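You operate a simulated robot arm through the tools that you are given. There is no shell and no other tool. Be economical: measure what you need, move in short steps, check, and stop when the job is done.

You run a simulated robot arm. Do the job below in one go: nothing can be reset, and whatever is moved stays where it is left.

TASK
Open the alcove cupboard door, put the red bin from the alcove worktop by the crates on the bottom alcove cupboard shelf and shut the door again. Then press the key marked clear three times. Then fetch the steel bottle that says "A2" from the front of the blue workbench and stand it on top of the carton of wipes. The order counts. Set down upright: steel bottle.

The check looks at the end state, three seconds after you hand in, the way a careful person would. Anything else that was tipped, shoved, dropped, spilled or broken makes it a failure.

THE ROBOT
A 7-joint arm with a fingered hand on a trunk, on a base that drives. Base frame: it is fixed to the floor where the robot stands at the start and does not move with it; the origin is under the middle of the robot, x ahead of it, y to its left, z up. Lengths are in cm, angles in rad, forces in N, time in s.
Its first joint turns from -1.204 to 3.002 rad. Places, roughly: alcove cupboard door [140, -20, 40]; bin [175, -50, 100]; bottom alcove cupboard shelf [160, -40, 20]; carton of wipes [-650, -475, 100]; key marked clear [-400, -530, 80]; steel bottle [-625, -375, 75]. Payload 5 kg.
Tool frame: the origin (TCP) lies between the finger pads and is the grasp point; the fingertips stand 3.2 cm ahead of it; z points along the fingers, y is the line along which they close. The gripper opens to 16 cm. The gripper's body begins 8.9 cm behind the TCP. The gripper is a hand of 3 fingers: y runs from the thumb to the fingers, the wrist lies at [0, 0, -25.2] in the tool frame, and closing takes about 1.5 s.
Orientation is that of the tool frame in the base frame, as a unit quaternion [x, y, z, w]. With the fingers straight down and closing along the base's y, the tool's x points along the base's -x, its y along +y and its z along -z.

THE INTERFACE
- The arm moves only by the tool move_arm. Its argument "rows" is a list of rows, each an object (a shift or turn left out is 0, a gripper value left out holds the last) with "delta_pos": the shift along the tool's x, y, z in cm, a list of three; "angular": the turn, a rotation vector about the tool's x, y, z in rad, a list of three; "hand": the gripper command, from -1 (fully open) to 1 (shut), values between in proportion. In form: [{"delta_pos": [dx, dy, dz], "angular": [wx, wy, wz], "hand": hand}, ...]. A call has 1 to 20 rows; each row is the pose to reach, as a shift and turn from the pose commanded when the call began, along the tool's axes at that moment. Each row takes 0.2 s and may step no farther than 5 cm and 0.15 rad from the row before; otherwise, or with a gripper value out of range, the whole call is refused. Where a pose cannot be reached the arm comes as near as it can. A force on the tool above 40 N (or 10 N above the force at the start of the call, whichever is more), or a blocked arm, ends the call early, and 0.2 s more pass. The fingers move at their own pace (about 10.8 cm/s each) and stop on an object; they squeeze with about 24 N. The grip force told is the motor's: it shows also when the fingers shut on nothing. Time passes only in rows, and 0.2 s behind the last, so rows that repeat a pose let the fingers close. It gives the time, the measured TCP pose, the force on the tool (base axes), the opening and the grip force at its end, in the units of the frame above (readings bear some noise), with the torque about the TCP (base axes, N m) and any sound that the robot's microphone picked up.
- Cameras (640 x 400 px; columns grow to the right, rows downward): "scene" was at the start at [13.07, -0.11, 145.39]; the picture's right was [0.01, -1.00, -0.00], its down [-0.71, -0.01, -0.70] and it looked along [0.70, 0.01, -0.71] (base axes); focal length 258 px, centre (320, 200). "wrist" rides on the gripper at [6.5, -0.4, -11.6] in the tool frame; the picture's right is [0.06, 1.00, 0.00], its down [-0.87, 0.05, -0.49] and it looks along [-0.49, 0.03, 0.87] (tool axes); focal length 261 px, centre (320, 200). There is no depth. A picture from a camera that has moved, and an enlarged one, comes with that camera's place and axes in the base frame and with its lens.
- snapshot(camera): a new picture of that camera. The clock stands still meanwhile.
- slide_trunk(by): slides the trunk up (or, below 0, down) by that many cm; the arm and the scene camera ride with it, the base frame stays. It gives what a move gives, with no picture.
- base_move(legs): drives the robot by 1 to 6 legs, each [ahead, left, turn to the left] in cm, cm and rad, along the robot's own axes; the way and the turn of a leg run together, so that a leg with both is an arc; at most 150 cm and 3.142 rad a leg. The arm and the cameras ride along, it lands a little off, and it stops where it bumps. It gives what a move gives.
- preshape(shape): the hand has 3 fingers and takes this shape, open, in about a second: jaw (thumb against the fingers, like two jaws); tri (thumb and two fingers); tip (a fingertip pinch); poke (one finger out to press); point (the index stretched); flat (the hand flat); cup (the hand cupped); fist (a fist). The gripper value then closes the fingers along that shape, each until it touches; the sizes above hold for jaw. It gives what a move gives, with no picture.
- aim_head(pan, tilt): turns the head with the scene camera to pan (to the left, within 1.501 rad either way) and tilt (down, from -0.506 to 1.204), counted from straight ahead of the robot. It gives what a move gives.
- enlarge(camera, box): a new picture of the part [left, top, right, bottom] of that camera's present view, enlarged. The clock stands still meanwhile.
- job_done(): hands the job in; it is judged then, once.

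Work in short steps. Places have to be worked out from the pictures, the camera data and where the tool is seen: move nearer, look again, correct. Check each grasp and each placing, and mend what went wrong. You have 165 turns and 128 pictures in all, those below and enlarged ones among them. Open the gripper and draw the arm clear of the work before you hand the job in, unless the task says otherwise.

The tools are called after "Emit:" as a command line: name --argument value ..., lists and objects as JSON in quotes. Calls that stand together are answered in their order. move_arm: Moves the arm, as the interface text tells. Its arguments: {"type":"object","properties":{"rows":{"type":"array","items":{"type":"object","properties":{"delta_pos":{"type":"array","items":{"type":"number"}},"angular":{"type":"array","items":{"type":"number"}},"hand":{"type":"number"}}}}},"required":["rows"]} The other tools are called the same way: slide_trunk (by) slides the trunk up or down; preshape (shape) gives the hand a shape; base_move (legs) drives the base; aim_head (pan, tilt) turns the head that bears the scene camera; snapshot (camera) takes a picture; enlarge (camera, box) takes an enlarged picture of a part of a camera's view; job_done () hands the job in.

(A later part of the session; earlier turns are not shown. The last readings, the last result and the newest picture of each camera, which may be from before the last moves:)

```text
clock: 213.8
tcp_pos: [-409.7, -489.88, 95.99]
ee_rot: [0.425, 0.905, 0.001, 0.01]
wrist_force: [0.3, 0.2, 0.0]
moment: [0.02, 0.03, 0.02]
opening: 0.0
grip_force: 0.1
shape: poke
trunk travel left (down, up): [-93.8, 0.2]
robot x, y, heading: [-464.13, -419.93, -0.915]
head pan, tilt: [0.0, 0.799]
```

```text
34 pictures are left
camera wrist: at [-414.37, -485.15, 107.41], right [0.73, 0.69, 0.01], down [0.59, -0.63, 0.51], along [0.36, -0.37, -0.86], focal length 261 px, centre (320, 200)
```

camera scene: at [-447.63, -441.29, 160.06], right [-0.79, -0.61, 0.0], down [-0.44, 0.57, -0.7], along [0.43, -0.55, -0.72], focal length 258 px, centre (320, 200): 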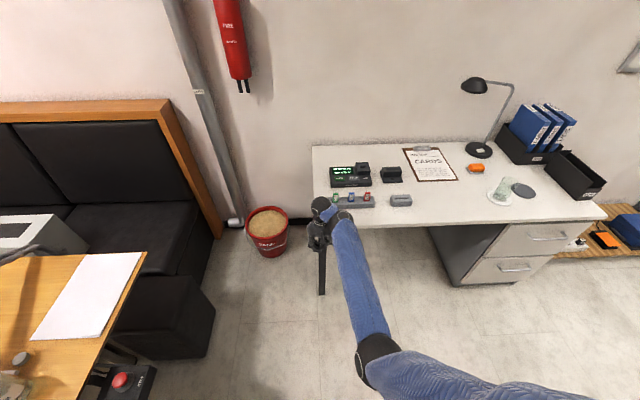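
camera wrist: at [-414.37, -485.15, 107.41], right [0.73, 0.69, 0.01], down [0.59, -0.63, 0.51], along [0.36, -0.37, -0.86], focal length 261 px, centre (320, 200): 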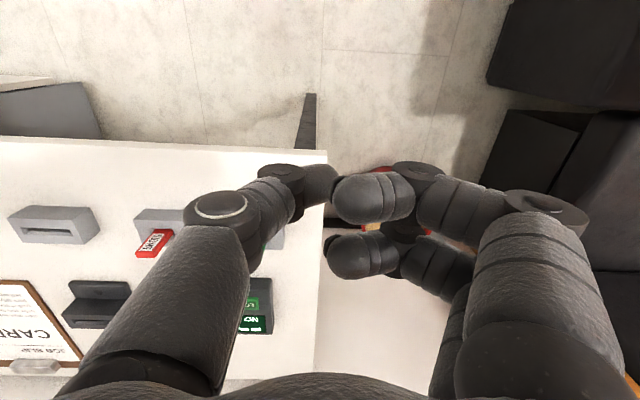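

Not clearly one finger out; I try the "point" shape and look.

Emit:
preshape --shape "point"

Emit:
snapshot --camera "wrist"

Emit:
enlarge --camera "scene" --box '[250, 130, 430, 250]'

```text
clock: 214.7
tcp_pos: [-409.63, -489.96, 95.99]
ee_rot: [0.425, 0.905, 0.0, 0.012]
wrist_force: [0.1, 0.5, 0.0]
moment: [0.0, -0.01, 0.0]
opening: 0.0
grip_force: 0.0
shape: point
trunk travel left (down, up): [-93.8, 0.2]
robot x, y, heading: [-464.1, -420.04, -0.912]
head pan, tilt: [0.0, 0.799]
```

```text
33 pictures are left
camera wrist: at [-414.37, -485.14, 107.42], right [0.73, 0.69, 0.01], down [0.59, -0.63, 0.51], along [0.36, -0.37, -0.86], focal length 261 px, centre (320, 200)
```

wrist: 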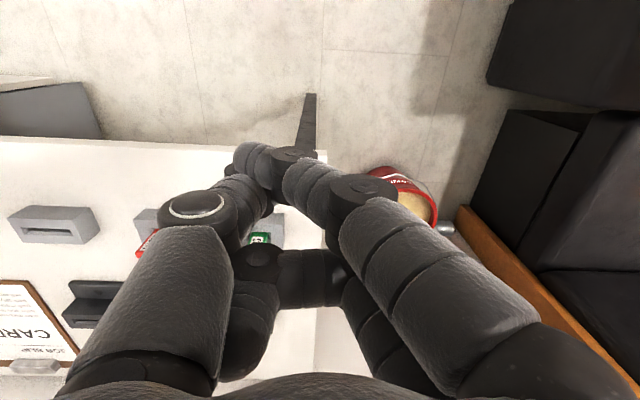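

```text
3.33 times, centred on (340, 190) of scene
camera zoom: at [-456.23, -430.14, 176.05], right [-0.79, -0.61, 0.0], down [-0.44, 0.57, -0.7], along [0.43, -0.55, -0.72], focal length 861 px, centre (253, 233)
```

zoom: 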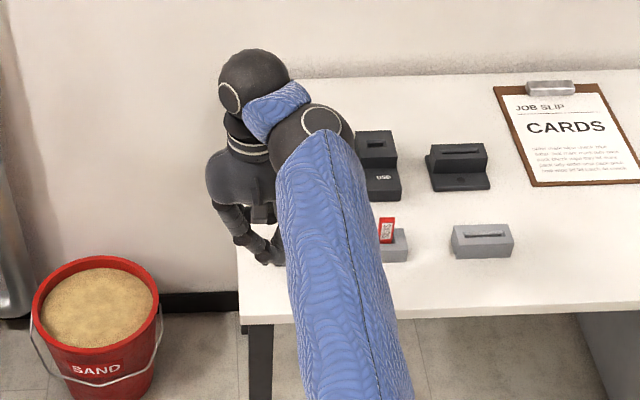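

In "poke" the single left digit points down near the TCP axis while the other two curl up. I take that shape again and drive to bring the tip above the key.

Emit:
preshape --shape "poke"

Emit:
base_move --legs '[[29.6, -17, 0]]'

Emit:
snapshot --camera "wrist"

Emit:
enlarge --camera "scene" --box '[260, 130, 420, 240]'

```text
clock: 215.6
tcp_pos: [-409.65, -490.04, 95.94]
ee_rot: [0.425, 0.905, 0.001, 0.012]
wrist_force: [0.6, -0.1, -0.8]
moment: [-0.01, 0.01, 0.0]
opening: 0.0
grip_force: 0.0
shape: poke
trunk travel left (down, up): [-93.8, 0.2]
robot x, y, heading: [-464.02, -419.94, -0.915]
head pan, tilt: [0.0, 0.799]
```

```text
clock: 217.8
tcp_pos: [-404.82, -523.84, 95.92]
ee_rot: [0.424, 0.906, 0.0, 0.011]
wrist_force: [-0.2, -0.4, -1.0]
moment: [0.03, -0.03, 0.02]
opening: 0.02
grip_force: 0.0
shape: poke
trunk travel left (down, up): [-93.8, 0.2]
robot x, y, heading: [-459.57, -453.36, -0.91]
head pan, tilt: [0.0, 0.799]
```

```text
31 pictures are left
camera wrist: at [-409.58, -519.03, 107.39], right [0.73, 0.69, 0.01], down [0.59, -0.63, 0.51], along [0.36, -0.36, -0.86], focal length 261 px, centre (320, 200)
```

wrist: 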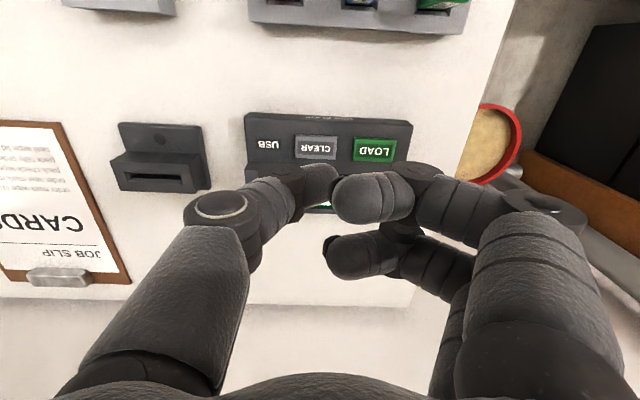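

```text
3.64 times, centred on (340, 185) of scene
camera zoom: at [-451.52, -464.13, 176.05], right [-0.79, -0.61, 0.0], down [-0.44, 0.57, -0.7], along [0.43, -0.55, -0.72], focal length 939 px, centre (247, 254)
```

zoom: 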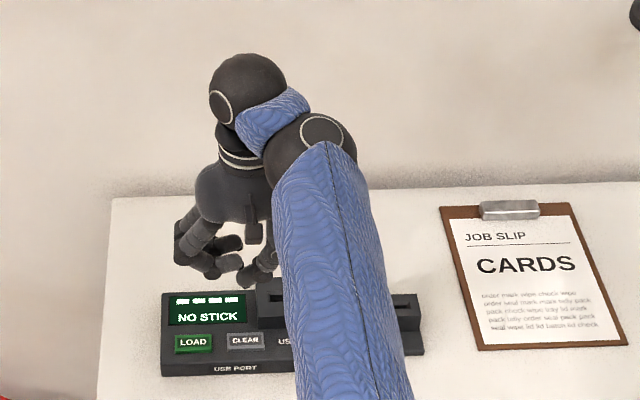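

Key at (-403,-525.8,78.5). I shift 2.7 cm forward and descend to just above.

Emit:
move_arm --rows '[{"delta_pos": [-2.7, -0.2, 0]}, {"delta_pos": [-2.7, -0.2, 4]}, {"delta_pos": [-2.7, -0.2, 8]}, {"delta_pos": [-2.7, -0.2, 11]}, {"delta_pos": [-2.7, -0.2, 12]}, {"delta_pos": [-2.7, -0.2, 12]}]'

Emit:
snapshot --camera "wrist"

Emit:
enlarge --camera "scene" --box '[270, 150, 390, 240]'

```text
clock: 219.2
tcp_pos: [-403.05, -526.01, 84.14]
ee_rot: [0.424, 0.906, 0.001, 0.012]
wrist_force: [0.1, 0.0, 0.4]
moment: [-0.02, 0.01, 0.03]
opening: 0.0
grip_force: 0.0
shape: poke
trunk travel left (down, up): [-93.8, 0.2]
robot x, y, heading: [-459.54, -453.34, -0.91]
head pan, tilt: [0.0, 0.799]
```

```text
29 pictures are left
camera wrist: at [-407.7, -521.37, 95.48], right [0.73, 0.69, 0.01], down [0.59, -0.63, 0.51], along [0.36, -0.36, -0.86], focal length 261 px, centre (320, 200)
```

wrist: 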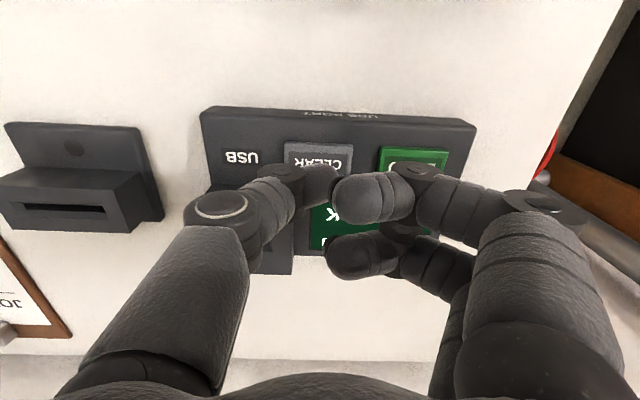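

```text
4.44 times, centred on (330, 195) of scene
camera zoom: at [-451.51, -464.06, 176.05], right [-0.79, -0.61, 0.0], down [-0.44, 0.57, -0.7], along [0.43, -0.55, -0.72], focal length 1148 px, centre (276, 222)
```

zoom: 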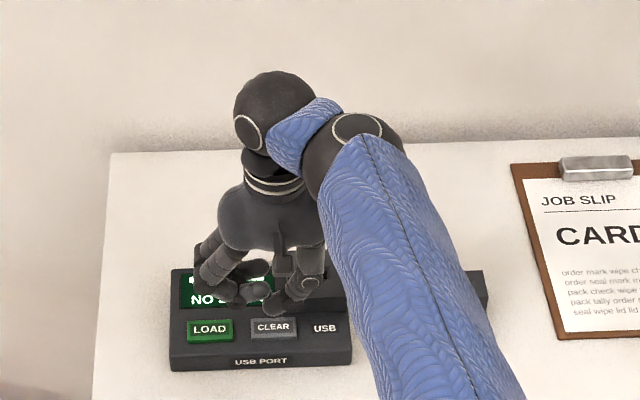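

The poke digit's lowest link spans y from about -1.6 to +0.6, so I shift 0.5 left and descend carefully.

Emit:
move_arm --rows '[{"delta_pos": [0, 0.5, 1]}, {"delta_pos": [0, 0.5, 2]}, {"delta_pos": [0, 0.5, 2.6]}]'

```text
clock: 220.0
tcp_pos: [-402.62, -525.86, 81.35]
ee_rot: [0.423, 0.906, 0.0, 0.012]
wrist_force: [0.1, 0.7, 0.3]
moment: [-0.01, 0.0, -0.04]
opening: 0.01
grip_force: 0.1
shape: poke
trunk travel left (down, up): [-93.8, 0.2]
robot x, y, heading: [-459.75, -453.54, -0.917]
head pan, tilt: [0.0, 0.799]
```

Emit:
move_arm --rows '[{"delta_pos": [0, 0, 0.4]}, {"delta_pos": [0, 0, 0.8]}, {"delta_pos": [0, 0, 1.2]}]'

Emit:
snapshot --camera "wrist"

```text
clock: 220.8
tcp_pos: [-402.53, -525.84, 80.47]
ee_rot: [0.424, 0.906, 0.0, 0.012]
wrist_force: [0.2, -3.3, 8.3]
moment: [0.02, 0.02, -0.02]
opening: 0.0
grip_force: 0.1
shape: poke
trunk travel left (down, up): [-93.8, 0.2]
robot x, y, heading: [-459.42, -453.31, -0.911]
head pan, tilt: [0.0, 0.799]
heard: click
```

```text
27 pictures are left
camera wrist: at [-407.28, -521.02, 91.83], right [0.73, 0.69, 0.01], down [0.59, -0.63, 0.51], along [0.36, -0.37, -0.86], focal length 261 px, centre (320, 200)
```

wrist: 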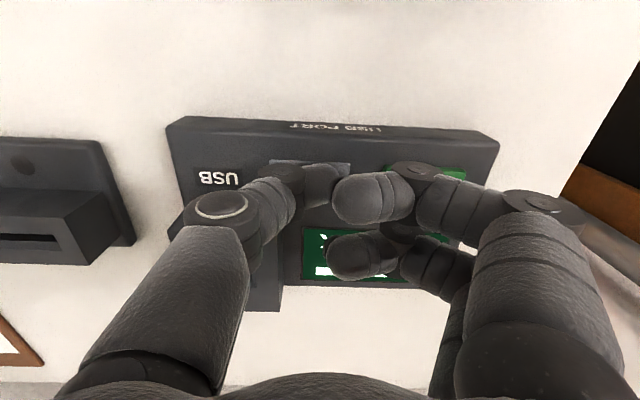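

A click was heard – first press. I lift and press a second time.

Emit:
move_arm --rows '[{"delta_pos": [0, 0, -1]}, {"delta_pos": [0, 0, -1.8]}, {"delta_pos": [0, 0, -1.8]}]'

Emit:
enlarge --camera "scene" --box '[280, 180, 360, 235]'

```text
clock: 221.6
tcp_pos: [-402.62, -525.75, 82.14]
ee_rot: [0.424, 0.906, 0.001, 0.011]
wrist_force: [1.6, 0.1, -0.2]
moment: [0.03, 0.02, -0.02]
opening: 0.02
grip_force: 0.1
shape: poke
trunk travel left (down, up): [-93.8, 0.2]
robot x, y, heading: [-459.53, -453.36, -0.912]
head pan, tilt: [0.0, 0.799]
```

```text
7.27 times, centred on (320, 208) of scene
camera zoom: at [-451.5, -464.1, 176.05], right [-0.79, -0.61, 0.0], down [-0.44, 0.57, -0.7], along [0.43, -0.55, -0.72], focal length 1878 px, centre (320, 146)
```

zoom: 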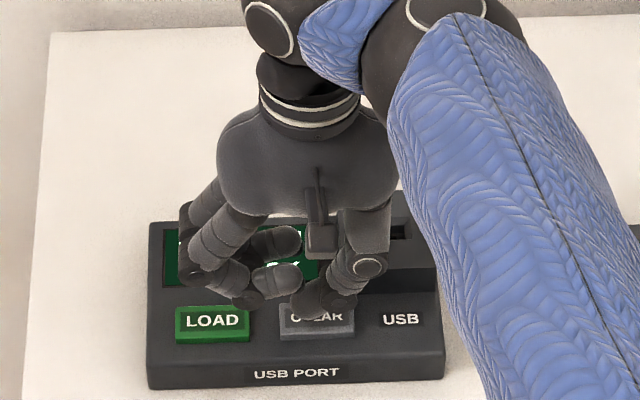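

The digit is right over CLEAR. To stay clear of LOAD I shift 0.5 cm right and do presses two and three with pauses.

Emit:
move_arm --rows '[{"delta_pos": [0, -0.5, 0]}, {"delta_pos": [0, -0.5, 0.6]}, {"delta_pos": [0, -0.5, 1.2]}, {"delta_pos": [0, -0.5, 1.6]}, {"delta_pos": [0, -0.5, 2]}]'

Emit:
move_arm --rows '[{"delta_pos": [0, 0, -1]}, {"delta_pos": [0, 0, -2]}, {"delta_pos": [0, 0, -2]}, {"delta_pos": [0, 0, -2]}]'

```text
clock: 222.8
tcp_pos: [-402.97, -526.13, 80.38]
ee_rot: [0.424, 0.906, 0.0, 0.013]
wrist_force: [-2.9, -0.4, 14.1]
moment: [0.09, 0.09, 0.02]
opening: 0.0
grip_force: 0.0
shape: poke
trunk travel left (down, up): [-93.8, 0.2]
robot x, y, heading: [-459.43, -453.68, -0.91]
head pan, tilt: [0.0, 0.799]
heard: click
```

```text
clock: 223.8
tcp_pos: [-402.91, -526.09, 82.06]
ee_rot: [0.424, 0.906, 0.0, 0.011]
wrist_force: [0.4, 0.2, -0.1]
moment: [-0.01, -0.01, -0.02]
opening: 0.0
grip_force: 0.0
shape: poke
trunk travel left (down, up): [-93.8, 0.2]
robot x, y, heading: [-459.67, -453.63, -0.914]
head pan, tilt: [0.0, 0.799]
```

Second click heard. Third press, then up.

Emit:
move_arm --rows '[{"delta_pos": [0, 0, 0.6]}, {"delta_pos": [0, 0, 1.2]}, {"delta_pos": [0, 0, 1.6]}, {"delta_pos": [0, 0, 2]}]'

Emit:
move_arm --rows '[{"delta_pos": [0, 0, -2]}, {"delta_pos": [0, 0, -5]}, {"delta_pos": [0, 0, -9]}, {"delta_pos": [0, 0, -14]}]'

Emit:
enlarge --camera "scene" --box '[260, 150, 380, 235]'

```text
clock: 224.8
tcp_pos: [-402.98, -526.1, 80.28]
ee_rot: [0.423, 0.906, -0.001, 0.012]
wrist_force: [-3.1, -0.5, 14.8]
moment: [0.05, 0.1, 0.04]
opening: 0.01
grip_force: 0.1
shape: poke
trunk travel left (down, up): [-93.8, 0.2]
robot x, y, heading: [-459.63, -453.16, -0.912]
head pan, tilt: [0.0, 0.799]
heard: click
```

```text
clock: 225.8
tcp_pos: [-403.39, -525.76, 94.0]
ee_rot: [0.425, 0.905, 0.0, 0.01]
wrist_force: [-1.0, 0.2, -0.4]
moment: [-0.02, -0.03, 0.0]
opening: 0.0
grip_force: 0.0
shape: poke
trunk travel left (down, up): [-93.8, 0.2]
robot x, y, heading: [-459.56, -453.24, -0.913]
head pan, tilt: [0.0, 0.799]
```

```text
4.71 times, centred on (320, 192) of scene
camera zoom: at [-451.53, -463.89, 176.06], right [-0.79, -0.61, 0.0], down [-0.44, 0.57, -0.7], along [0.43, -0.55, -0.72], focal length 1215 px, centre (320, 235)
```

zoom: 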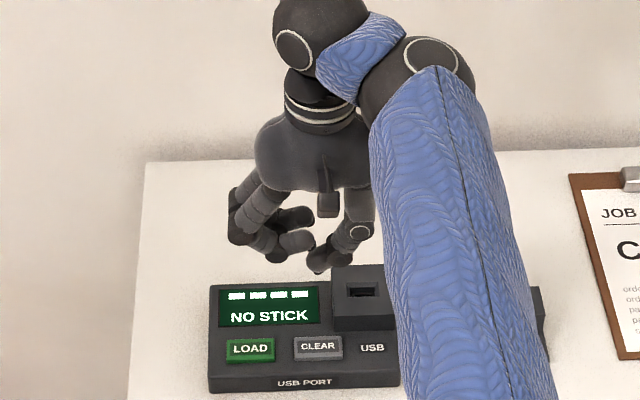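

Three clicks, display unchanged – done. I back away from the desk, set the hand back to jaw and turn to face the blue bench.

Emit:
base_move --legs '[[-36, 0, 0], [0, 0, -1.47]]'

Emit:
preshape --shape "jaw"

Emit:
aim_head --pan -0.25 --tilt 0.6

Emit:
snapshot --camera "scene"

```text
clock: 231.8
tcp_pos: [-548.52, -487.7, 94.02]
ee_rot: [0.924, 0.382, -0.007, 0.009]
wrist_force: [-0.1, -0.6, 0.1]
moment: [0.04, -0.02, -0.02]
opening: 0.01
grip_force: 0.0
shape: poke
trunk travel left (down, up): [-93.8, 0.2]
robot x, y, heading: [-481.58, -425.3, -2.391]
head pan, tilt: [0.0, 0.799]
```

```text
clock: 232.7
tcp_pos: [-548.47, -487.67, 93.94]
ee_rot: [0.924, 0.383, -0.007, 0.008]
wrist_force: [-0.7, 0.0, 0.7]
moment: [-0.02, 0.0, -0.02]
opening: 15.95
grip_force: 0.1
shape: jaw
trunk travel left (down, up): [-93.8, 0.2]
robot x, y, heading: [-481.3, -425.51, -2.386]
head pan, tilt: [0.0, 0.799]
```

```text
clock: 233.4
tcp_pos: [-548.28, -487.67, 94.09]
ee_rot: [0.924, 0.383, -0.007, 0.008]
wrist_force: [1.1, 0.3, -0.1]
moment: [0.02, -0.05, 0.01]
opening: 15.99
grip_force: 0.0
shape: jaw
trunk travel left (down, up): [-93.8, 0.2]
robot x, y, heading: [-481.25, -425.43, -2.392]
head pan, tilt: [-0.25, 0.6]
```

```text
24 pictures are left
camera scene: at [-493.03, -432.99, 177.74], right [-0.48, 0.88, 0.0], down [0.5, 0.27, -0.82], along [-0.72, -0.4, -0.57], focal length 258 px, centre (320, 200)
```

scene: 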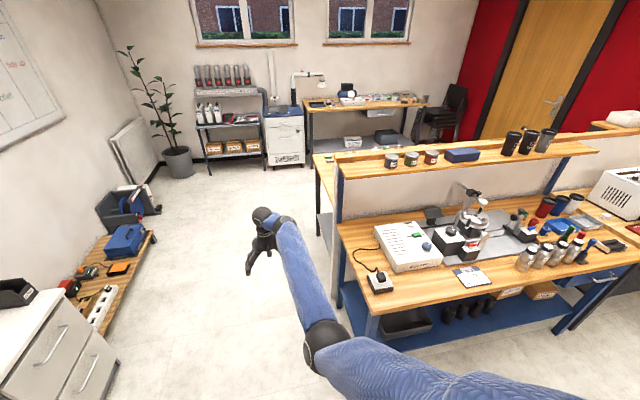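

Steel bottles stand at the bench front right; a blue box on the riser shelf may be the wipes carton. I enlarge.

Emit:
enlarge --camera "scene" --box '[370, 130, 610, 280]'

Emit:
enlarge --camera "scene" --box '[500, 225, 600, 287]'

```text
2.67 times, centred on (490, 205) of scene
camera zoom: at [-493.03, -432.99, 177.74], right [-0.48, 0.88, 0.0], down [0.5, 0.27, -0.82], along [-0.72, -0.4, -0.57], focal length 689 px, centre (-133, 187)
```

zoom: 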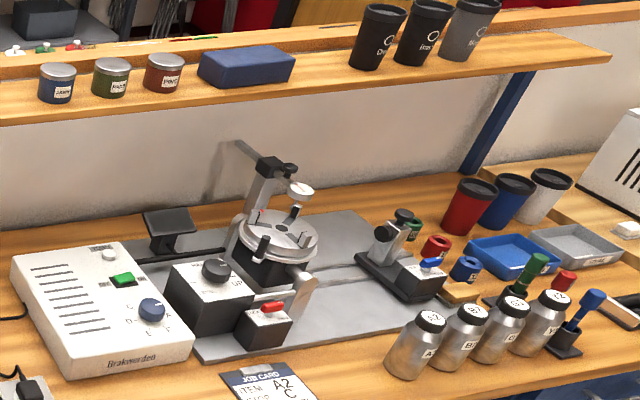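

```text
6.40 times, centred on (550, 256) of scene
camera zoom: at [-493.03, -432.99, 177.74], right [-0.48, 0.88, 0.0], down [0.5, 0.27, -0.82], along [-0.72, -0.4, -0.57], focal length 1653 px, centre (-1152, -158)
```

zoom: 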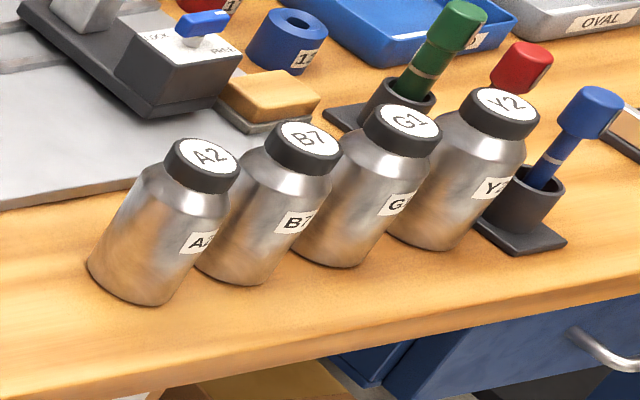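

A2 is the leftmost bottle, at ≈(-618.5,-386.5), ~14 cm tall. I enlarge the riser shelf to identify the carton of wipes.

Emit:
enlarge --camera "scene" --box '[325, 125, 485, 180]'

```text
4.00 times, centred on (405, 152) of scene
camera zoom: at [-493.03, -432.99, 177.74], right [-0.48, 0.88, 0.0], down [0.5, 0.27, -0.82], along [-0.72, -0.4, -0.57], focal length 1033 px, centre (-20, 390)
```

zoom: 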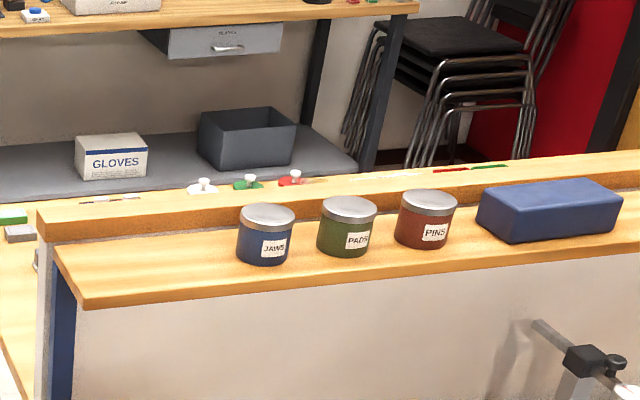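

The carton isn't visible from here; its rough place is just behind the riser's left end, i.e. on the back side of the bench. I drive past the bench's left end to look.

Emit:
base_move --legs '[[0, 15, 0], [115, 0, 0]]'

Emit:
aim_head --pan -1.1 --tilt 0.6

Emit:
snapshot --camera "scene"

```text
clock: 240.3
tcp_pos: [-622.61, -576.02, 94.0]
ee_rot: [0.925, 0.379, -0.007, 0.009]
wrist_force: [0.2, -0.2, -0.4]
moment: [0.01, 0.02, -0.02]
opening: 16.0
grip_force: 0.1
shape: jaw
trunk travel left (down, up): [-93.8, 0.2]
robot x, y, heading: [-554.97, -514.2, -2.402]
head pan, tilt: [-0.25, 0.6]
```

```text
clock: 241.4
tcp_pos: [-622.63, -575.96, 93.9]
ee_rot: [0.926, 0.379, -0.007, 0.008]
wrist_force: [0.0, 0.8, -0.6]
moment: [0.04, -0.02, 0.01]
opening: 15.99
grip_force: 0.0
shape: jaw
trunk travel left (down, up): [-93.8, 0.2]
robot x, y, heading: [-555.14, -514.25, -2.403]
head pan, tilt: [-1.1, 0.6]
```

```text
20 pictures are left
camera scene: at [-567.33, -514.52, 177.74], right [0.35, 0.94, 0.0], down [0.53, -0.2, -0.82], along [-0.77, 0.29, -0.57], focal length 258 px, centre (320, 200)
```

scene: 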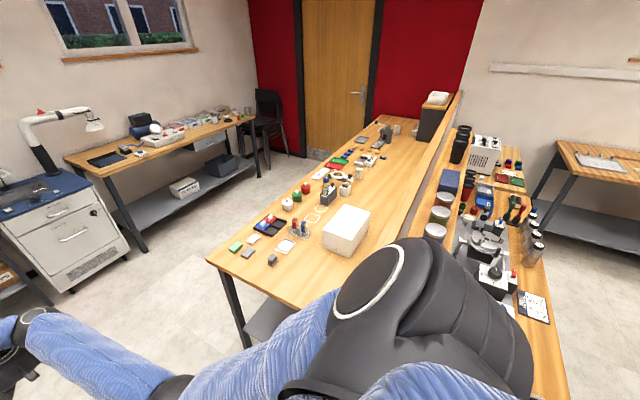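

A white carton stands on the back-side table at roughly (-655,-465). I enlarge it to check the label.

Emit:
enlarge --camera "scene" --box '[280, 170, 420, 270]'

```text
4.00 times, centred on (350, 220) of scene
camera zoom: at [-567.33, -514.52, 177.74], right [0.35, 0.94, 0.0], down [0.53, -0.2, -0.82], along [-0.77, 0.29, -0.57], focal length 1033 px, centre (200, 120)
```

zoom: 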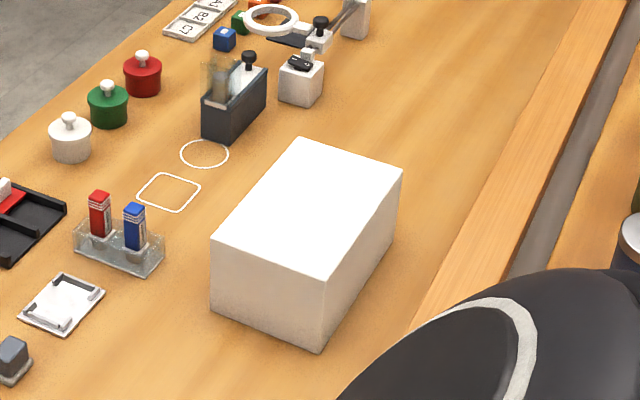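

That carton (15×24 cm top at z≈95, centre ≈(-656.5,-465.6)) is the only one at the given place. Now the bottle: I raise the hand, back out and turn toward the bench front.

Emit:
move_arm --rows '[{"delta_pos": [0, 0, -4]}, {"delta_pos": [0, 0, -8]}, {"delta_pos": [0, 0, -11]}]'

Emit:
base_move --legs '[[-85, 0, 0], [0, 0, -1.045]]'

Emit:
aim_head --pan 0.1 --tilt 0.8

Emit:
snapshot --camera "scene"

```text
clock: 242.2
tcp_pos: [-622.79, -575.5, 104.96]
ee_rot: [0.926, 0.378, -0.007, 0.007]
wrist_force: [-0.1, -0.5, 0.6]
moment: [-0.01, 0.01, 0.02]
opening: 15.99
grip_force: 0.0
shape: jaw
trunk travel left (down, up): [-93.8, 0.2]
robot x, y, heading: [-555.38, -514.06, -2.401]
head pan, tilt: [-1.1, 0.6]
```

```text
clock: 249.4
tcp_pos: [-579.39, -428.77, 104.92]
ee_rot: [0.99, -0.141, -0.011, 0.003]
wrist_force: [-0.9, 0.6, 0.0]
moment: [-0.02, 0.03, -0.01]
opening: 15.99
grip_force: 0.0
shape: jaw
trunk travel left (down, up): [-93.8, 0.2]
robot x, y, heading: [-493.04, -457.72, 2.822]
head pan, tilt: [-1.1, 0.6]
```

```text
clock: 250.8
tcp_pos: [-579.37, -428.84, 104.91]
ee_rot: [0.99, -0.14, -0.01, 0.003]
wrist_force: [0.8, -0.5, -0.1]
moment: [-0.04, 0.0, 0.01]
opening: 15.98
grip_force: 0.1
shape: jaw
trunk travel left (down, up): [-93.8, 0.2]
robot x, y, heading: [-492.9, -457.67, 2.825]
head pan, tilt: [0.099, 0.799]
```

```text
18 pictures are left
camera scene: at [-505.5, -454.25, 176.05], right [0.22, 0.98, 0.0], down [0.7, -0.16, -0.7], along [-0.68, 0.15, -0.72], focal length 258 px, centre (320, 200)
```

scene: 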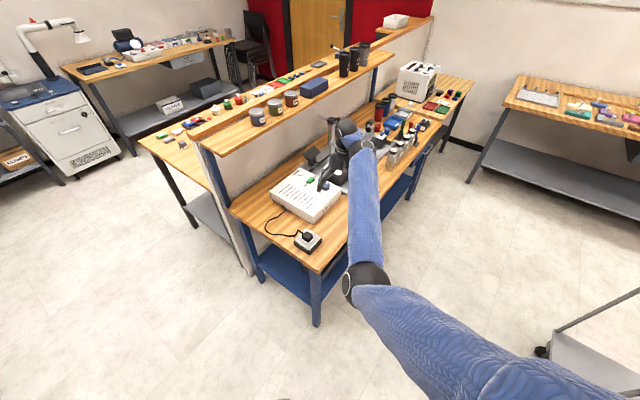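

Bottle A2 triangulates to ≈(-611,-389), bench z≈82. I turn slightly left, move the base right/ahead to bring the hand above it, and rotate the hand so the fingers go in front of and behind the bottle.

Emit:
base_move --legs '[[0, 0, 0.175], [32, -51, 0]]'

Emit:
move_arm --rows '[{"angular": [0, 0, 0.13]}, {"angular": [0, 0, 0.26]}, {"angular": [0, 0, 0.39]}, {"angular": [0, 0, 0.52]}, {"angular": [0, 0, 0.65]}, {"angular": [0, 0, 0.78]}, {"angular": [0, 0, 0.78]}]'

Emit:
snapshot --camera "wrist"

```text
clock: 254.9
tcp_pos: [-607.95, -389.44, 104.94]
ee_rot: [0.999, -0.053, -0.01, 0.003]
wrist_force: [0.4, -0.4, 0.0]
moment: [-0.03, 0.01, -0.01]
opening: 16.02
grip_force: 0.0
shape: jaw
trunk travel left (down, up): [-93.8, 0.2]
robot x, y, heading: [-517.54, -402.38, 2.999]
head pan, tilt: [0.099, 0.799]
```

```text
clock: 256.5
tcp_pos: [-607.97, -389.55, 104.96]
ee_rot: [0.903, -0.43, -0.009, 0.006]
wrist_force: [-0.6, 0.5, 0.1]
moment: [0.03, -0.02, -0.02]
opening: 15.99
grip_force: 0.1
shape: jaw
trunk travel left (down, up): [-93.8, 0.2]
robot x, y, heading: [-517.49, -402.68, 2.999]
head pan, tilt: [0.099, 0.799]
```

```text
17 pictures are left
camera wrist: at [-603.32, -394.32, 116.46], right [-0.73, -0.68, 0.02], down [-0.58, 0.64, 0.5], along [-0.35, 0.36, -0.87], focal length 261 px, centre (320, 200)
```

wrist: 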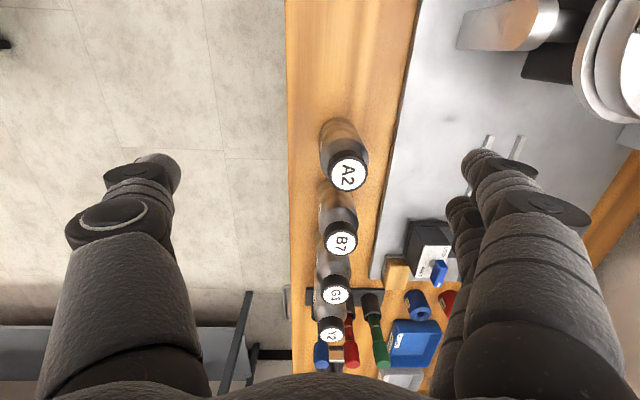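

A2's cap is right in view; bottle axis ≈(-612.6,-388.8), the row runs along the view so fingers straddle front/back. I centre and go down partway.

Emit:
move_arm --rows '[{"delta_pos": [-1.7, 1.6, 0]}, {"delta_pos": [-3.4, 3.1, 0]}, {"delta_pos": [-3.4, 3.1, 3]}, {"delta_pos": [-3.4, 3.1, 5]}, {"delta_pos": [-3.4, 3.1, 5]}]'

Emit:
snapshot --camera "wrist"

```text
clock: 257.7
tcp_pos: [-612.72, -388.82, 100.09]
ee_rot: [0.903, -0.429, -0.009, 0.007]
wrist_force: [0.0, 0.1, -0.8]
moment: [0.02, -0.01, 0.01]
opening: 15.97
grip_force: 0.1
shape: jaw
trunk travel left (down, up): [-93.8, 0.2]
robot x, y, heading: [-517.64, -402.42, 3.003]
head pan, tilt: [0.099, 0.799]
```

```text
16 pictures are left
camera wrist: at [-608.03, -393.6, 111.59], right [-0.73, -0.68, 0.02], down [-0.58, 0.64, 0.5], along [-0.35, 0.36, -0.87], focal length 261 px, centre (320, 200)
```

wrist: 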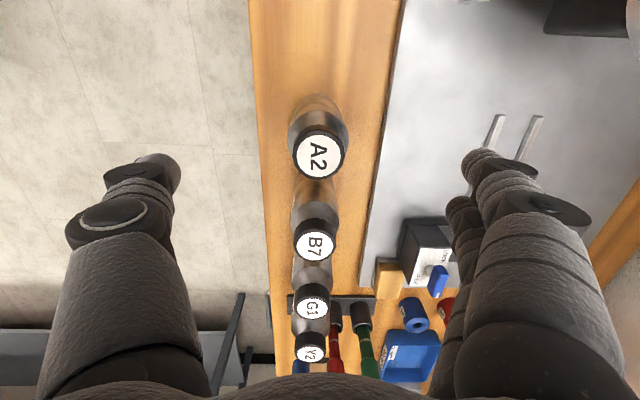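

Well centred. I narrow the opening to 10 cm and descend to z≈88.

Emit:
move_arm --rows '[{"hand": -0.25}, {"hand": -0.25}, {"delta_pos": [0, 0, 3], "hand": -0.25}, {"delta_pos": [0, 0, 6]}, {"delta_pos": [0, 0, 9]}, {"delta_pos": [0, 0, 11.5]}, {"delta_pos": [0, 0, 11.5]}]'

Emit:
snapshot --camera "wrist"

```text
clock: 259.3
tcp_pos: [-612.84, -388.92, 88.6]
ee_rot: [0.903, -0.429, -0.008, 0.007]
wrist_force: [0.2, -0.2, -0.1]
moment: [-0.01, 0.03, 0.01]
opening: 10.04
grip_force: 0.0
shape: jaw
trunk travel left (down, up): [-93.8, 0.2]
robot x, y, heading: [-517.52, -402.19, 3.004]
head pan, tilt: [0.099, 0.799]
```

```text
15 pictures are left
camera wrist: at [-608.15, -393.75, 100.08], right [-0.73, -0.68, 0.02], down [-0.58, 0.64, 0.5], along [-0.35, 0.36, -0.87], focal length 261 px, centre (320, 200)
```

wrist: 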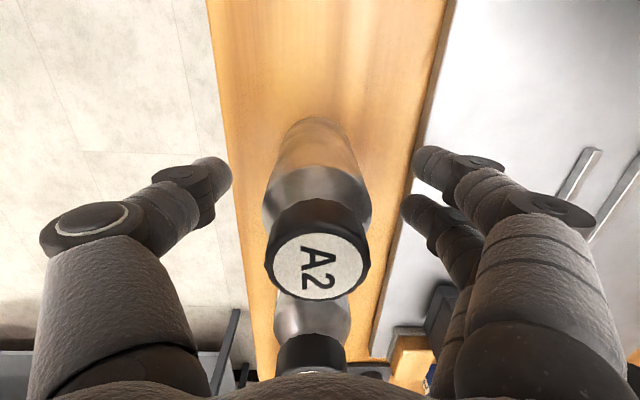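

Bottle centred; cap top at z≈93.3. I go 1.5 cm lower and close.

Emit:
move_arm --rows '[{"delta_pos": [0, 0, 1.5], "hand": -0.25}, {"delta_pos": [0, 0, 1.5], "hand": 0.1}, {"delta_pos": [0, 0, 1.5], "hand": 0.5}, {"delta_pos": [0, 0, 1.5], "hand": 1}, {"delta_pos": [0, 0, 1.5], "hand": 1}, {"delta_pos": [0, 0, 1.5], "hand": 1}, {"delta_pos": [0, 0, 1.5], "hand": 1}]'

Emit:
move_arm --rows '[{"delta_pos": [0, 0, -1.5]}, {"delta_pos": [0, 0, -3]}, {"delta_pos": [0, 0, -5]}, {"delta_pos": [0, 0, -5]}]'

Emit:
snapshot --camera "wrist"

```text
clock: 260.9
tcp_pos: [-612.95, -389.1, 87.07]
ee_rot: [0.903, -0.429, -0.008, 0.007]
wrist_force: [-0.4, 0.7, -0.5]
moment: [0.0, -0.03, -0.01]
opening: 4.38
grip_force: 24.3
shape: jaw
trunk travel left (down, up): [-93.8, 0.2]
robot x, y, heading: [-517.5, -402.66, 3.003]
head pan, tilt: [0.099, 0.799]
```

```text
clock: 261.9
tcp_pos: [-612.7, -389.01, 92.09]
ee_rot: [0.903, -0.429, -0.007, 0.007]
wrist_force: [0.2, -0.1, -1.1]
moment: [-0.03, -0.04, 0.0]
opening: 4.38
grip_force: 24.6
shape: jaw
trunk travel left (down, up): [-93.8, 0.2]
robot x, y, heading: [-517.43, -402.29, 3.001]
head pan, tilt: [0.099, 0.799]
```

```text
14 pictures are left
camera wrist: at [-608.03, -393.75, 103.56], right [-0.73, -0.68, 0.02], down [-0.58, 0.64, 0.5], along [-0.35, 0.36, -0.87], focal length 261 px, centre (320, 200)
```

wrist: 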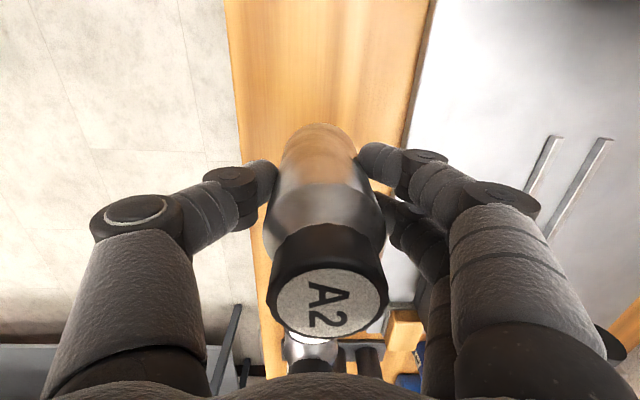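

A2 is lifted, upright and firm. I raise it and retrace the path to the bench's left end.

Emit:
move_arm --rows '[{"delta_pos": [0, 0, -4]}, {"delta_pos": [0, 0, -8]}, {"delta_pos": [0, 0, -12]}, {"delta_pos": [0, 0, -14.5]}, {"delta_pos": [0, 0, -14.5]}]'

Emit:
base_move --legs '[[-32, 51, 0], [0, 0, 0.883]]'

```text
clock: 263.1
tcp_pos: [-612.67, -389.04, 106.61]
ee_rot: [0.903, -0.429, -0.007, 0.008]
wrist_force: [0.1, -0.2, -0.3]
moment: [-0.01, 0.0, 0.02]
opening: 4.36
grip_force: 24.2
shape: jaw
trunk travel left (down, up): [-93.8, 0.2]
robot x, y, heading: [-517.69, -402.64, 3.005]
head pan, tilt: [0.099, 0.799]
```

```text
clock: 267.5
tcp_pos: [-587.62, -470.36, 106.14]
ee_rot: [0.954, -0.301, 0.0, 0.002]
wrist_force: [15.7, 8.1, 3.4]
moment: [-1.0, 1.92, 0.11]
opening: 4.34
grip_force: 24.2
shape: jaw
trunk travel left (down, up): [-93.8, 0.2]
robot x, y, heading: [-493.26, -457.58, -2.995]
head pan, tilt: [0.099, 0.799]
stopped in leg 2: the force on the tool passed its limit at 212 N (the readings are from after the stop); the commanded pose is now the measured one
```

Collision! The hand touched something at (-588,-470). I look before moving.

Emit:
aim_head --pan 0.0 --tilt 0.7

Emit:
snapshot --camera "scene"

Emit:
snapshot --camera "wrist"

```text
clock: 268.2
tcp_pos: [-587.61, -470.34, 106.06]
ee_rot: [0.953, -0.302, -0.001, 0.002]
wrist_force: [16.9, 8.8, 2.1]
moment: [-1.03, 1.94, 0.09]
opening: 4.38
grip_force: 23.8
shape: jaw
trunk travel left (down, up): [-93.8, 0.2]
robot x, y, heading: [-493.62, -457.4, -3.004]
head pan, tilt: [0.0, 0.7]
```

```text
13 pictures are left
camera scene: at [-506.44, -459.46, 176.89], right [-0.14, 0.99, 0.0], down [0.64, 0.09, -0.77], along [-0.76, -0.11, -0.64], focal length 258 px, centre (320, 200)
```

scene: 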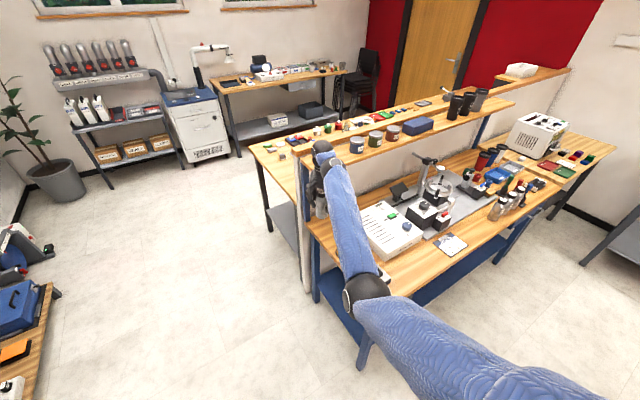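

```text
12 pictures are left
camera wrist: at [-582.04, -473.83, 117.57], right [-0.52, -0.85, 0.0], down [-0.74, 0.46, 0.49], along [-0.42, 0.25, -0.87], focal length 261 px, centre (320, 200)
```

wrist: 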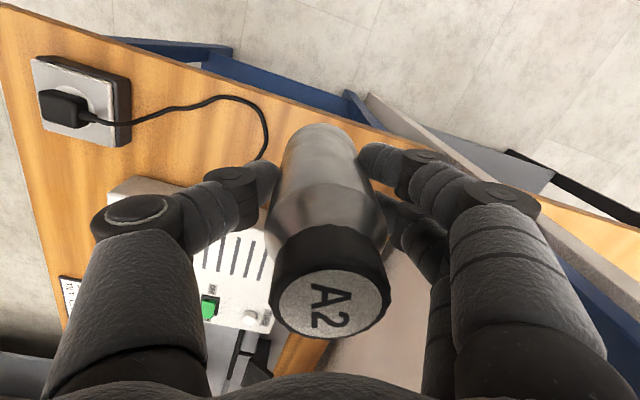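

The knuckles touched the riser shelf's left end; nothing fell and the bottle is still held. I reverse the turn, back off, and take a wider path.

Emit:
base_move --legs '[[0, 0, -0.12], [-34, 0, 0], [0, 0, 0.72], [75, -11, 0], [75, -11, 0]]'

Emit:
aim_head --pan -1.0 --tilt 0.6

Emit:
snapshot --camera "scene"

```text
clock: 280.3
tcp_pos: [-657.55, -603.68, 105.89]
ee_rot: [1.0, -0.012, -0.001, 0.002]
wrist_force: [-0.2, -0.8, -0.4]
moment: [-0.04, 0.0, -0.01]
opening: 4.32
grip_force: 24.1
shape: jaw
trunk travel left (down, up): [-93.8, 0.2]
robot x, y, heading: [-585.76, -540.36, -2.412]
head pan, tilt: [0.0, 0.7]
```

```text
clock: 281.6
tcp_pos: [-657.48, -603.71, 105.75]
ee_rot: [1.0, -0.013, 0.0, 0.001]
wrist_force: [1.2, -0.2, -0.8]
moment: [-0.02, -0.01, -0.01]
opening: 4.3
grip_force: 23.7
shape: jaw
trunk travel left (down, up): [-93.8, 0.2]
robot x, y, heading: [-585.5, -540.67, -2.413]
head pan, tilt: [-1.0, 0.6]
```

```text
11 pictures are left
camera scene: at [-598.22, -541.75, 177.74], right [0.27, 0.96, 0.0], down [0.54, -0.15, -0.82], along [-0.8, 0.22, -0.57], focal length 258 px, centre (320, 200)
```

scene: 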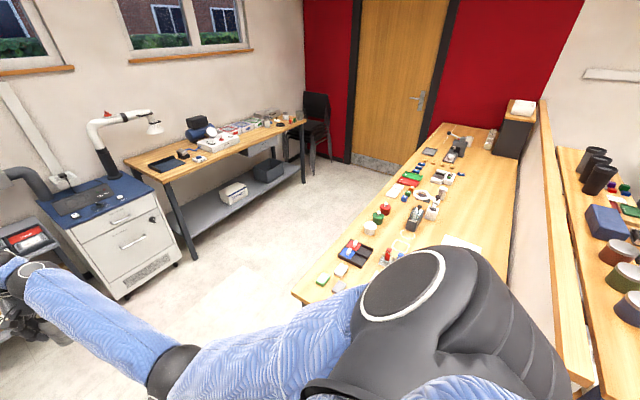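

The wipes carton is hidden behind my shoulder now; cans still stand. I swing the arm right over the back table toward the carton.

Emit:
base_move --legs '[[0, 0, -1.42]]'

Emit:
aim_head --pan -0.2 --tilt 0.8

Emit:
snapshot --camera "scene"

```text
clock: 285.4
tcp_pos: [-660.46, -480.92, 105.86]
ee_rot: [0.757, -0.653, -0.001, 0.002]
wrist_force: [-0.4, 0.2, -0.9]
moment: [0.02, 0.02, 0.0]
opening: 4.28
grip_force: 23.7
shape: jaw
trunk travel left (down, up): [-93.8, 0.2]
robot x, y, heading: [-585.97, -540.5, 2.476]
head pan, tilt: [-1.0, 0.6]
```

```text
clock: 286.5
tcp_pos: [-660.33, -481.02, 105.85]
ee_rot: [0.757, -0.653, -0.001, 0.001]
wrist_force: [0.3, -0.3, -1.2]
moment: [-0.04, 0.0, -0.01]
opening: 4.31
grip_force: 24.0
shape: jaw
trunk travel left (down, up): [-93.8, 0.2]
robot x, y, heading: [-586.21, -540.42, 2.474]
head pan, tilt: [-0.201, 0.799]
```

```text
10 pictures are left
camera scene: at [-595.09, -531.42, 176.05], right [0.76, 0.65, 0.0], down [0.46, -0.55, -0.7], along [-0.45, 0.53, -0.72], focal length 258 px, centre (320, 200)
```

scene: 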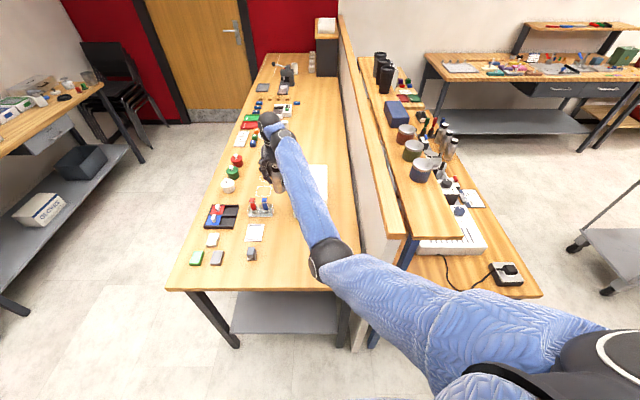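

The carton lies just right/beyond of the hand. A wrist picture to measure it against the bottle.

Emit:
snapshot --camera "wrist"

```text
9 pictures are left
camera wrist: at [-659.02, -487.41, 117.42], right [-0.98, -0.21, 0.0], down [-0.18, 0.85, 0.49], along [-0.11, 0.48, -0.87], focal length 261 px, centre (320, 200)
```

wrist: 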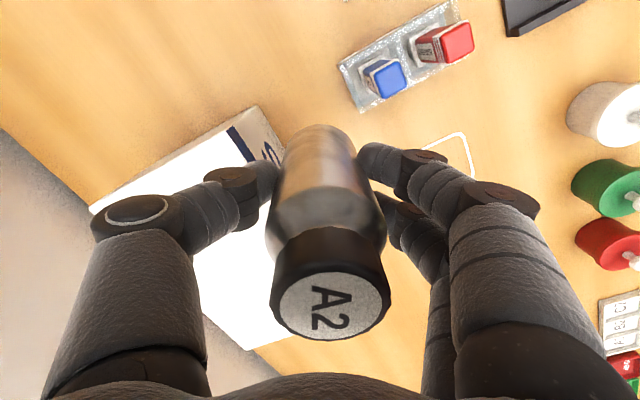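

The carton shows its label edge; corners agree with my estimate (top z≈95.5, centre (-656.5,-465.6)). I turn slightly and move in above its centre.

Emit:
base_move --legs '[[0, 0, -0.13], [7.6, -1.1, 0]]'

Emit:
snapshot --camera "wrist"

```text
clock: 288.2
tcp_pos: [-656.72, -465.54, 105.63]
ee_rot: [0.714, -0.7, 0.0, 0.001]
wrist_force: [0.5, 0.0, -1.6]
moment: [-0.05, -0.01, -0.02]
opening: 4.28
grip_force: 23.9
shape: jaw
trunk travel left (down, up): [-93.8, 0.2]
robot x, y, heading: [-590.49, -534.39, 2.347]
head pan, tilt: [-0.201, 0.799]
```

```text
8 pictures are left
camera wrist: at [-656.06, -472.09, 117.31], right [-1.0, -0.08, 0.0], down [-0.07, 0.87, 0.49], along [-0.04, 0.49, -0.87], focal length 261 px, centre (320, 200)
```

wrist: 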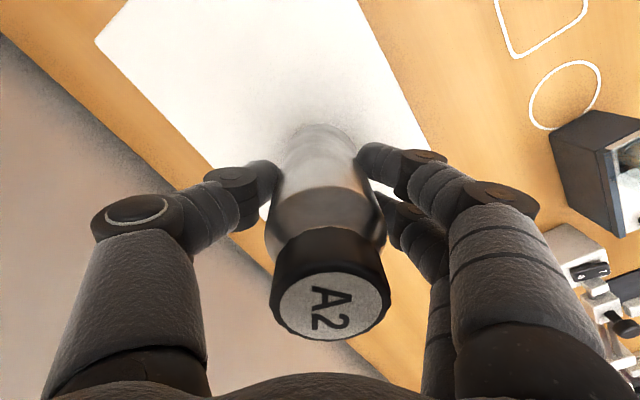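

Centred laterally over the carton's top. I lower in small steps, watching for contact.

Emit:
move_arm --rows '[{"delta_pos": [0, 0, 1.2]}, {"delta_pos": [0, 0, 2.4]}, {"delta_pos": [0, 0, 3.4]}, {"delta_pos": [0, 0, 3.4]}]'

Emit:
enlarge --camera "scene" --box '[200, 120, 360, 240]'

```text
clock: 288.8
tcp_pos: [-656.98, -465.56, 104.65]
ee_rot: [0.714, -0.7, -0.006, 0.002]
wrist_force: [6.6, -3.6, 26.7]
moment: [-0.05, -0.23, -0.04]
opening: 4.6
grip_force: 24.4
shape: jaw
trunk travel left (down, up): [-93.8, 0.2]
robot x, y, heading: [-590.42, -534.24, 2.343]
head pan, tilt: [-0.201, 0.799]
stopped in row 3: the force on the tool passed its limit at 43 N (the readings are from after the stop); the commanded pose is now the measured one
```

```text
3.33 times, centred on (280, 180) of scene
camera zoom: at [-598.14, -524.32, 176.1], right [0.84, 0.54, 0.0], down [0.39, -0.6, -0.7], along [-0.38, 0.59, -0.72], focal length 861 px, centre (453, 267)
```

zoom: 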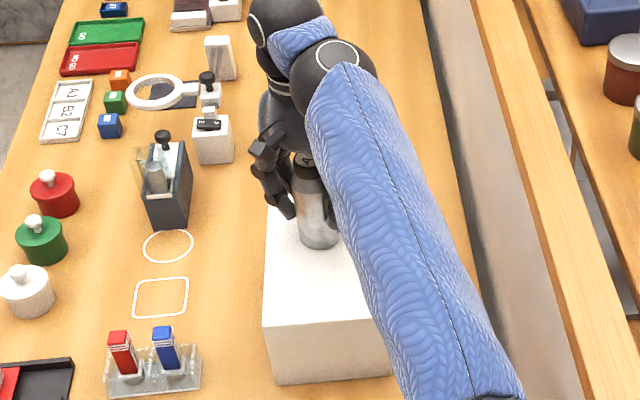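

Contact at the carton top (z≈99.5) and the bottle's foot is well inside the top face. I release gently and rise.

Emit:
move_arm --rows '[{"delta_pos": [0, 0, -0.2], "hand": 0.35}, {"delta_pos": [0, 0, -0.2], "hand": 0.1}, {"delta_pos": [0, 0, -0.2], "hand": -0.2}, {"delta_pos": [0, 0, -0.2], "hand": -0.2}, {"delta_pos": [0, 0, -0.2], "hand": -0.2}]'

Emit:
snapshot --camera "wrist"

```text
clock: 290.0
tcp_pos: [-656.77, -465.6, 104.46]
ee_rot: [0.713, -0.701, -0.005, 0.002]
wrist_force: [0.5, 0.0, 0.0]
moment: [0.0, 0.04, -0.02]
opening: 9.54
grip_force: 0.1
shape: jaw
trunk travel left (down, up): [-93.8, 0.2]
robot x, y, heading: [-590.28, -534.44, 2.342]
head pan, tilt: [-0.201, 0.799]
```

```text
6 pictures are left
camera wrist: at [-656.13, -472.23, 115.98], right [-1.0, -0.08, 0.01], down [-0.07, 0.87, 0.5], along [-0.05, 0.49, -0.87], focal length 261 px, centre (320, 200)
```

wrist: 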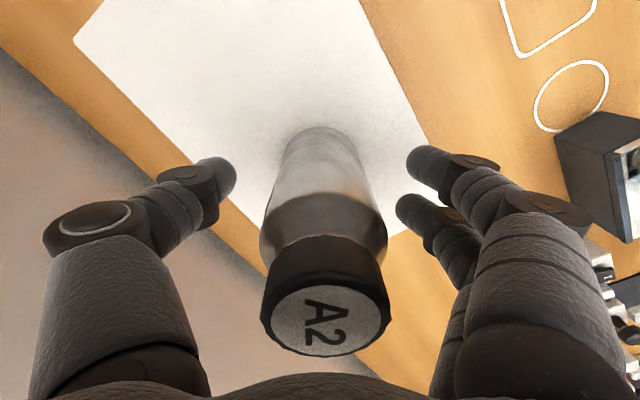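

The bottle stands free on the carton. The cap can't be cleared upward, so I open wider and slide the hand back level along the open direction.

Emit:
move_arm --rows '[{"hand": -0.6}, {"hand": -0.6}, {"delta_pos": [2.5, 0, -0.3], "hand": -0.6}, {"delta_pos": [5, 0, -0.3]}, {"delta_pos": [8, 0, -0.3]}, {"delta_pos": [11, 0, -0.3]}, {"delta_pos": [14, 0, -0.3]}]'

Emit:
snapshot --camera "wrist"

```text
clock: 291.6
tcp_pos: [-656.23, -478.95, 105.1]
ee_rot: [0.712, -0.702, -0.008, 0.0]
wrist_force: [0.2, -0.2, 0.4]
moment: [0.01, 0.02, 0.04]
opening: 12.76
grip_force: 0.1
shape: jaw
trunk travel left (down, up): [-93.8, 0.2]
robot x, y, heading: [-590.18, -534.53, 2.346]
head pan, tilt: [-0.201, 0.799]
```

```text
5 pictures are left
camera wrist: at [-655.67, -485.69, 116.61], right [-1.0, -0.08, 0.01], down [-0.06, 0.86, 0.5], along [-0.05, 0.5, -0.86], focal length 261 px, centre (320, 200)
```

wrist: 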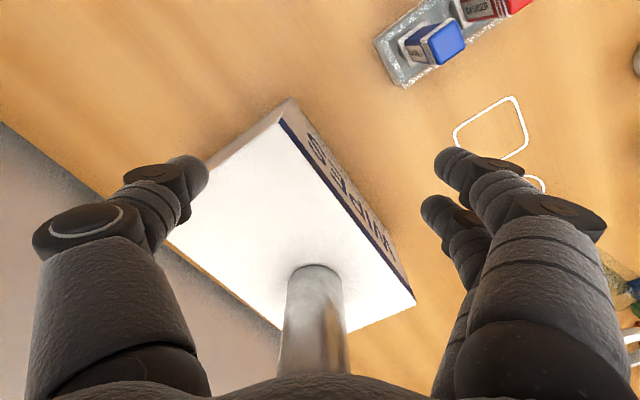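

The carton reads "WIPES" and the bottle stands on it. I back the robot away and check from the scene camera.

Emit:
base_move --legs '[[-50, 0, 0]]'

Emit:
aim_head --pan 0.0 --tilt 0.5

Emit:
snapshot --camera "scene"

```text
clock: 294.5
tcp_pos: [-621.31, -514.23, 104.59]
ee_rot: [0.711, -0.703, -0.005, 0.0]
wrist_force: [-0.4, -0.1, 0.1]
moment: [0.0, 0.01, 0.03]
opening: 12.77
grip_force: 0.1
shape: jaw
trunk travel left (down, up): [-93.8, 0.2]
robot x, y, heading: [-556.27, -569.88, 2.341]
head pan, tilt: [-0.201, 0.799]
```

```text
clock: 295.3
tcp_pos: [-621.16, -514.07, 104.6]
ee_rot: [0.71, -0.704, -0.005, -0.002]
wrist_force: [-0.6, 0.1, 0.3]
moment: [0.01, -0.01, -0.01]
opening: 12.77
grip_force: 0.0
shape: jaw
trunk travel left (down, up): [-93.8, 0.2]
robot x, y, heading: [-555.84, -569.41, 2.335]
head pan, tilt: [0.0, 0.499]
```

```text
4 pictures are left
camera scene: at [-565.76, -559.76, 178.64], right [0.72, 0.69, 0.0], down [0.33, -0.35, -0.88], along [-0.61, 0.63, -0.48], focal length 258 px, centre (320, 200)
```

scene: 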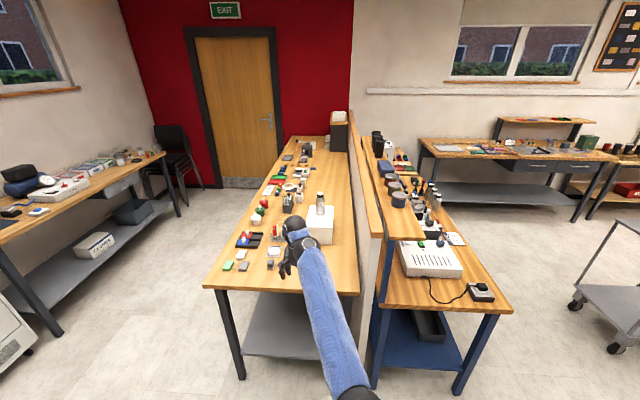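

The bottle stands on the carton. One enlarged check of bottle and neighbours, after drawing back a little further.

Emit:
base_move --legs '[[-25, 0, 0]]'

Emit:
enlarge --camera "scene" --box '[230, 130, 490, 290]'

```text
clock: 297.1
tcp_pos: [-603.61, -532.36, 104.55]
ee_rot: [0.711, -0.703, -0.005, -0.003]
wrist_force: [-0.1, 0.1, 0.4]
moment: [-0.01, -0.01, 0.04]
opening: 12.79
grip_force: 0.0
shape: jaw
trunk travel left (down, up): [-93.8, 0.2]
robot x, y, heading: [-538.32, -588.34, 2.342]
head pan, tilt: [0.0, 0.499]
```

```text
2.46 times, centred on (360, 210) of scene
camera zoom: at [-548.1, -578.02, 178.65], right [0.72, 0.7, 0.0], down [0.33, -0.34, -0.88], along [-0.61, 0.63, -0.48], focal length 636 px, centre (222, 175)
```

zoom: 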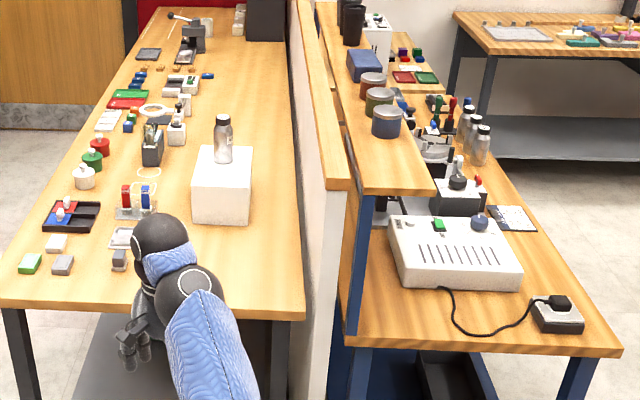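

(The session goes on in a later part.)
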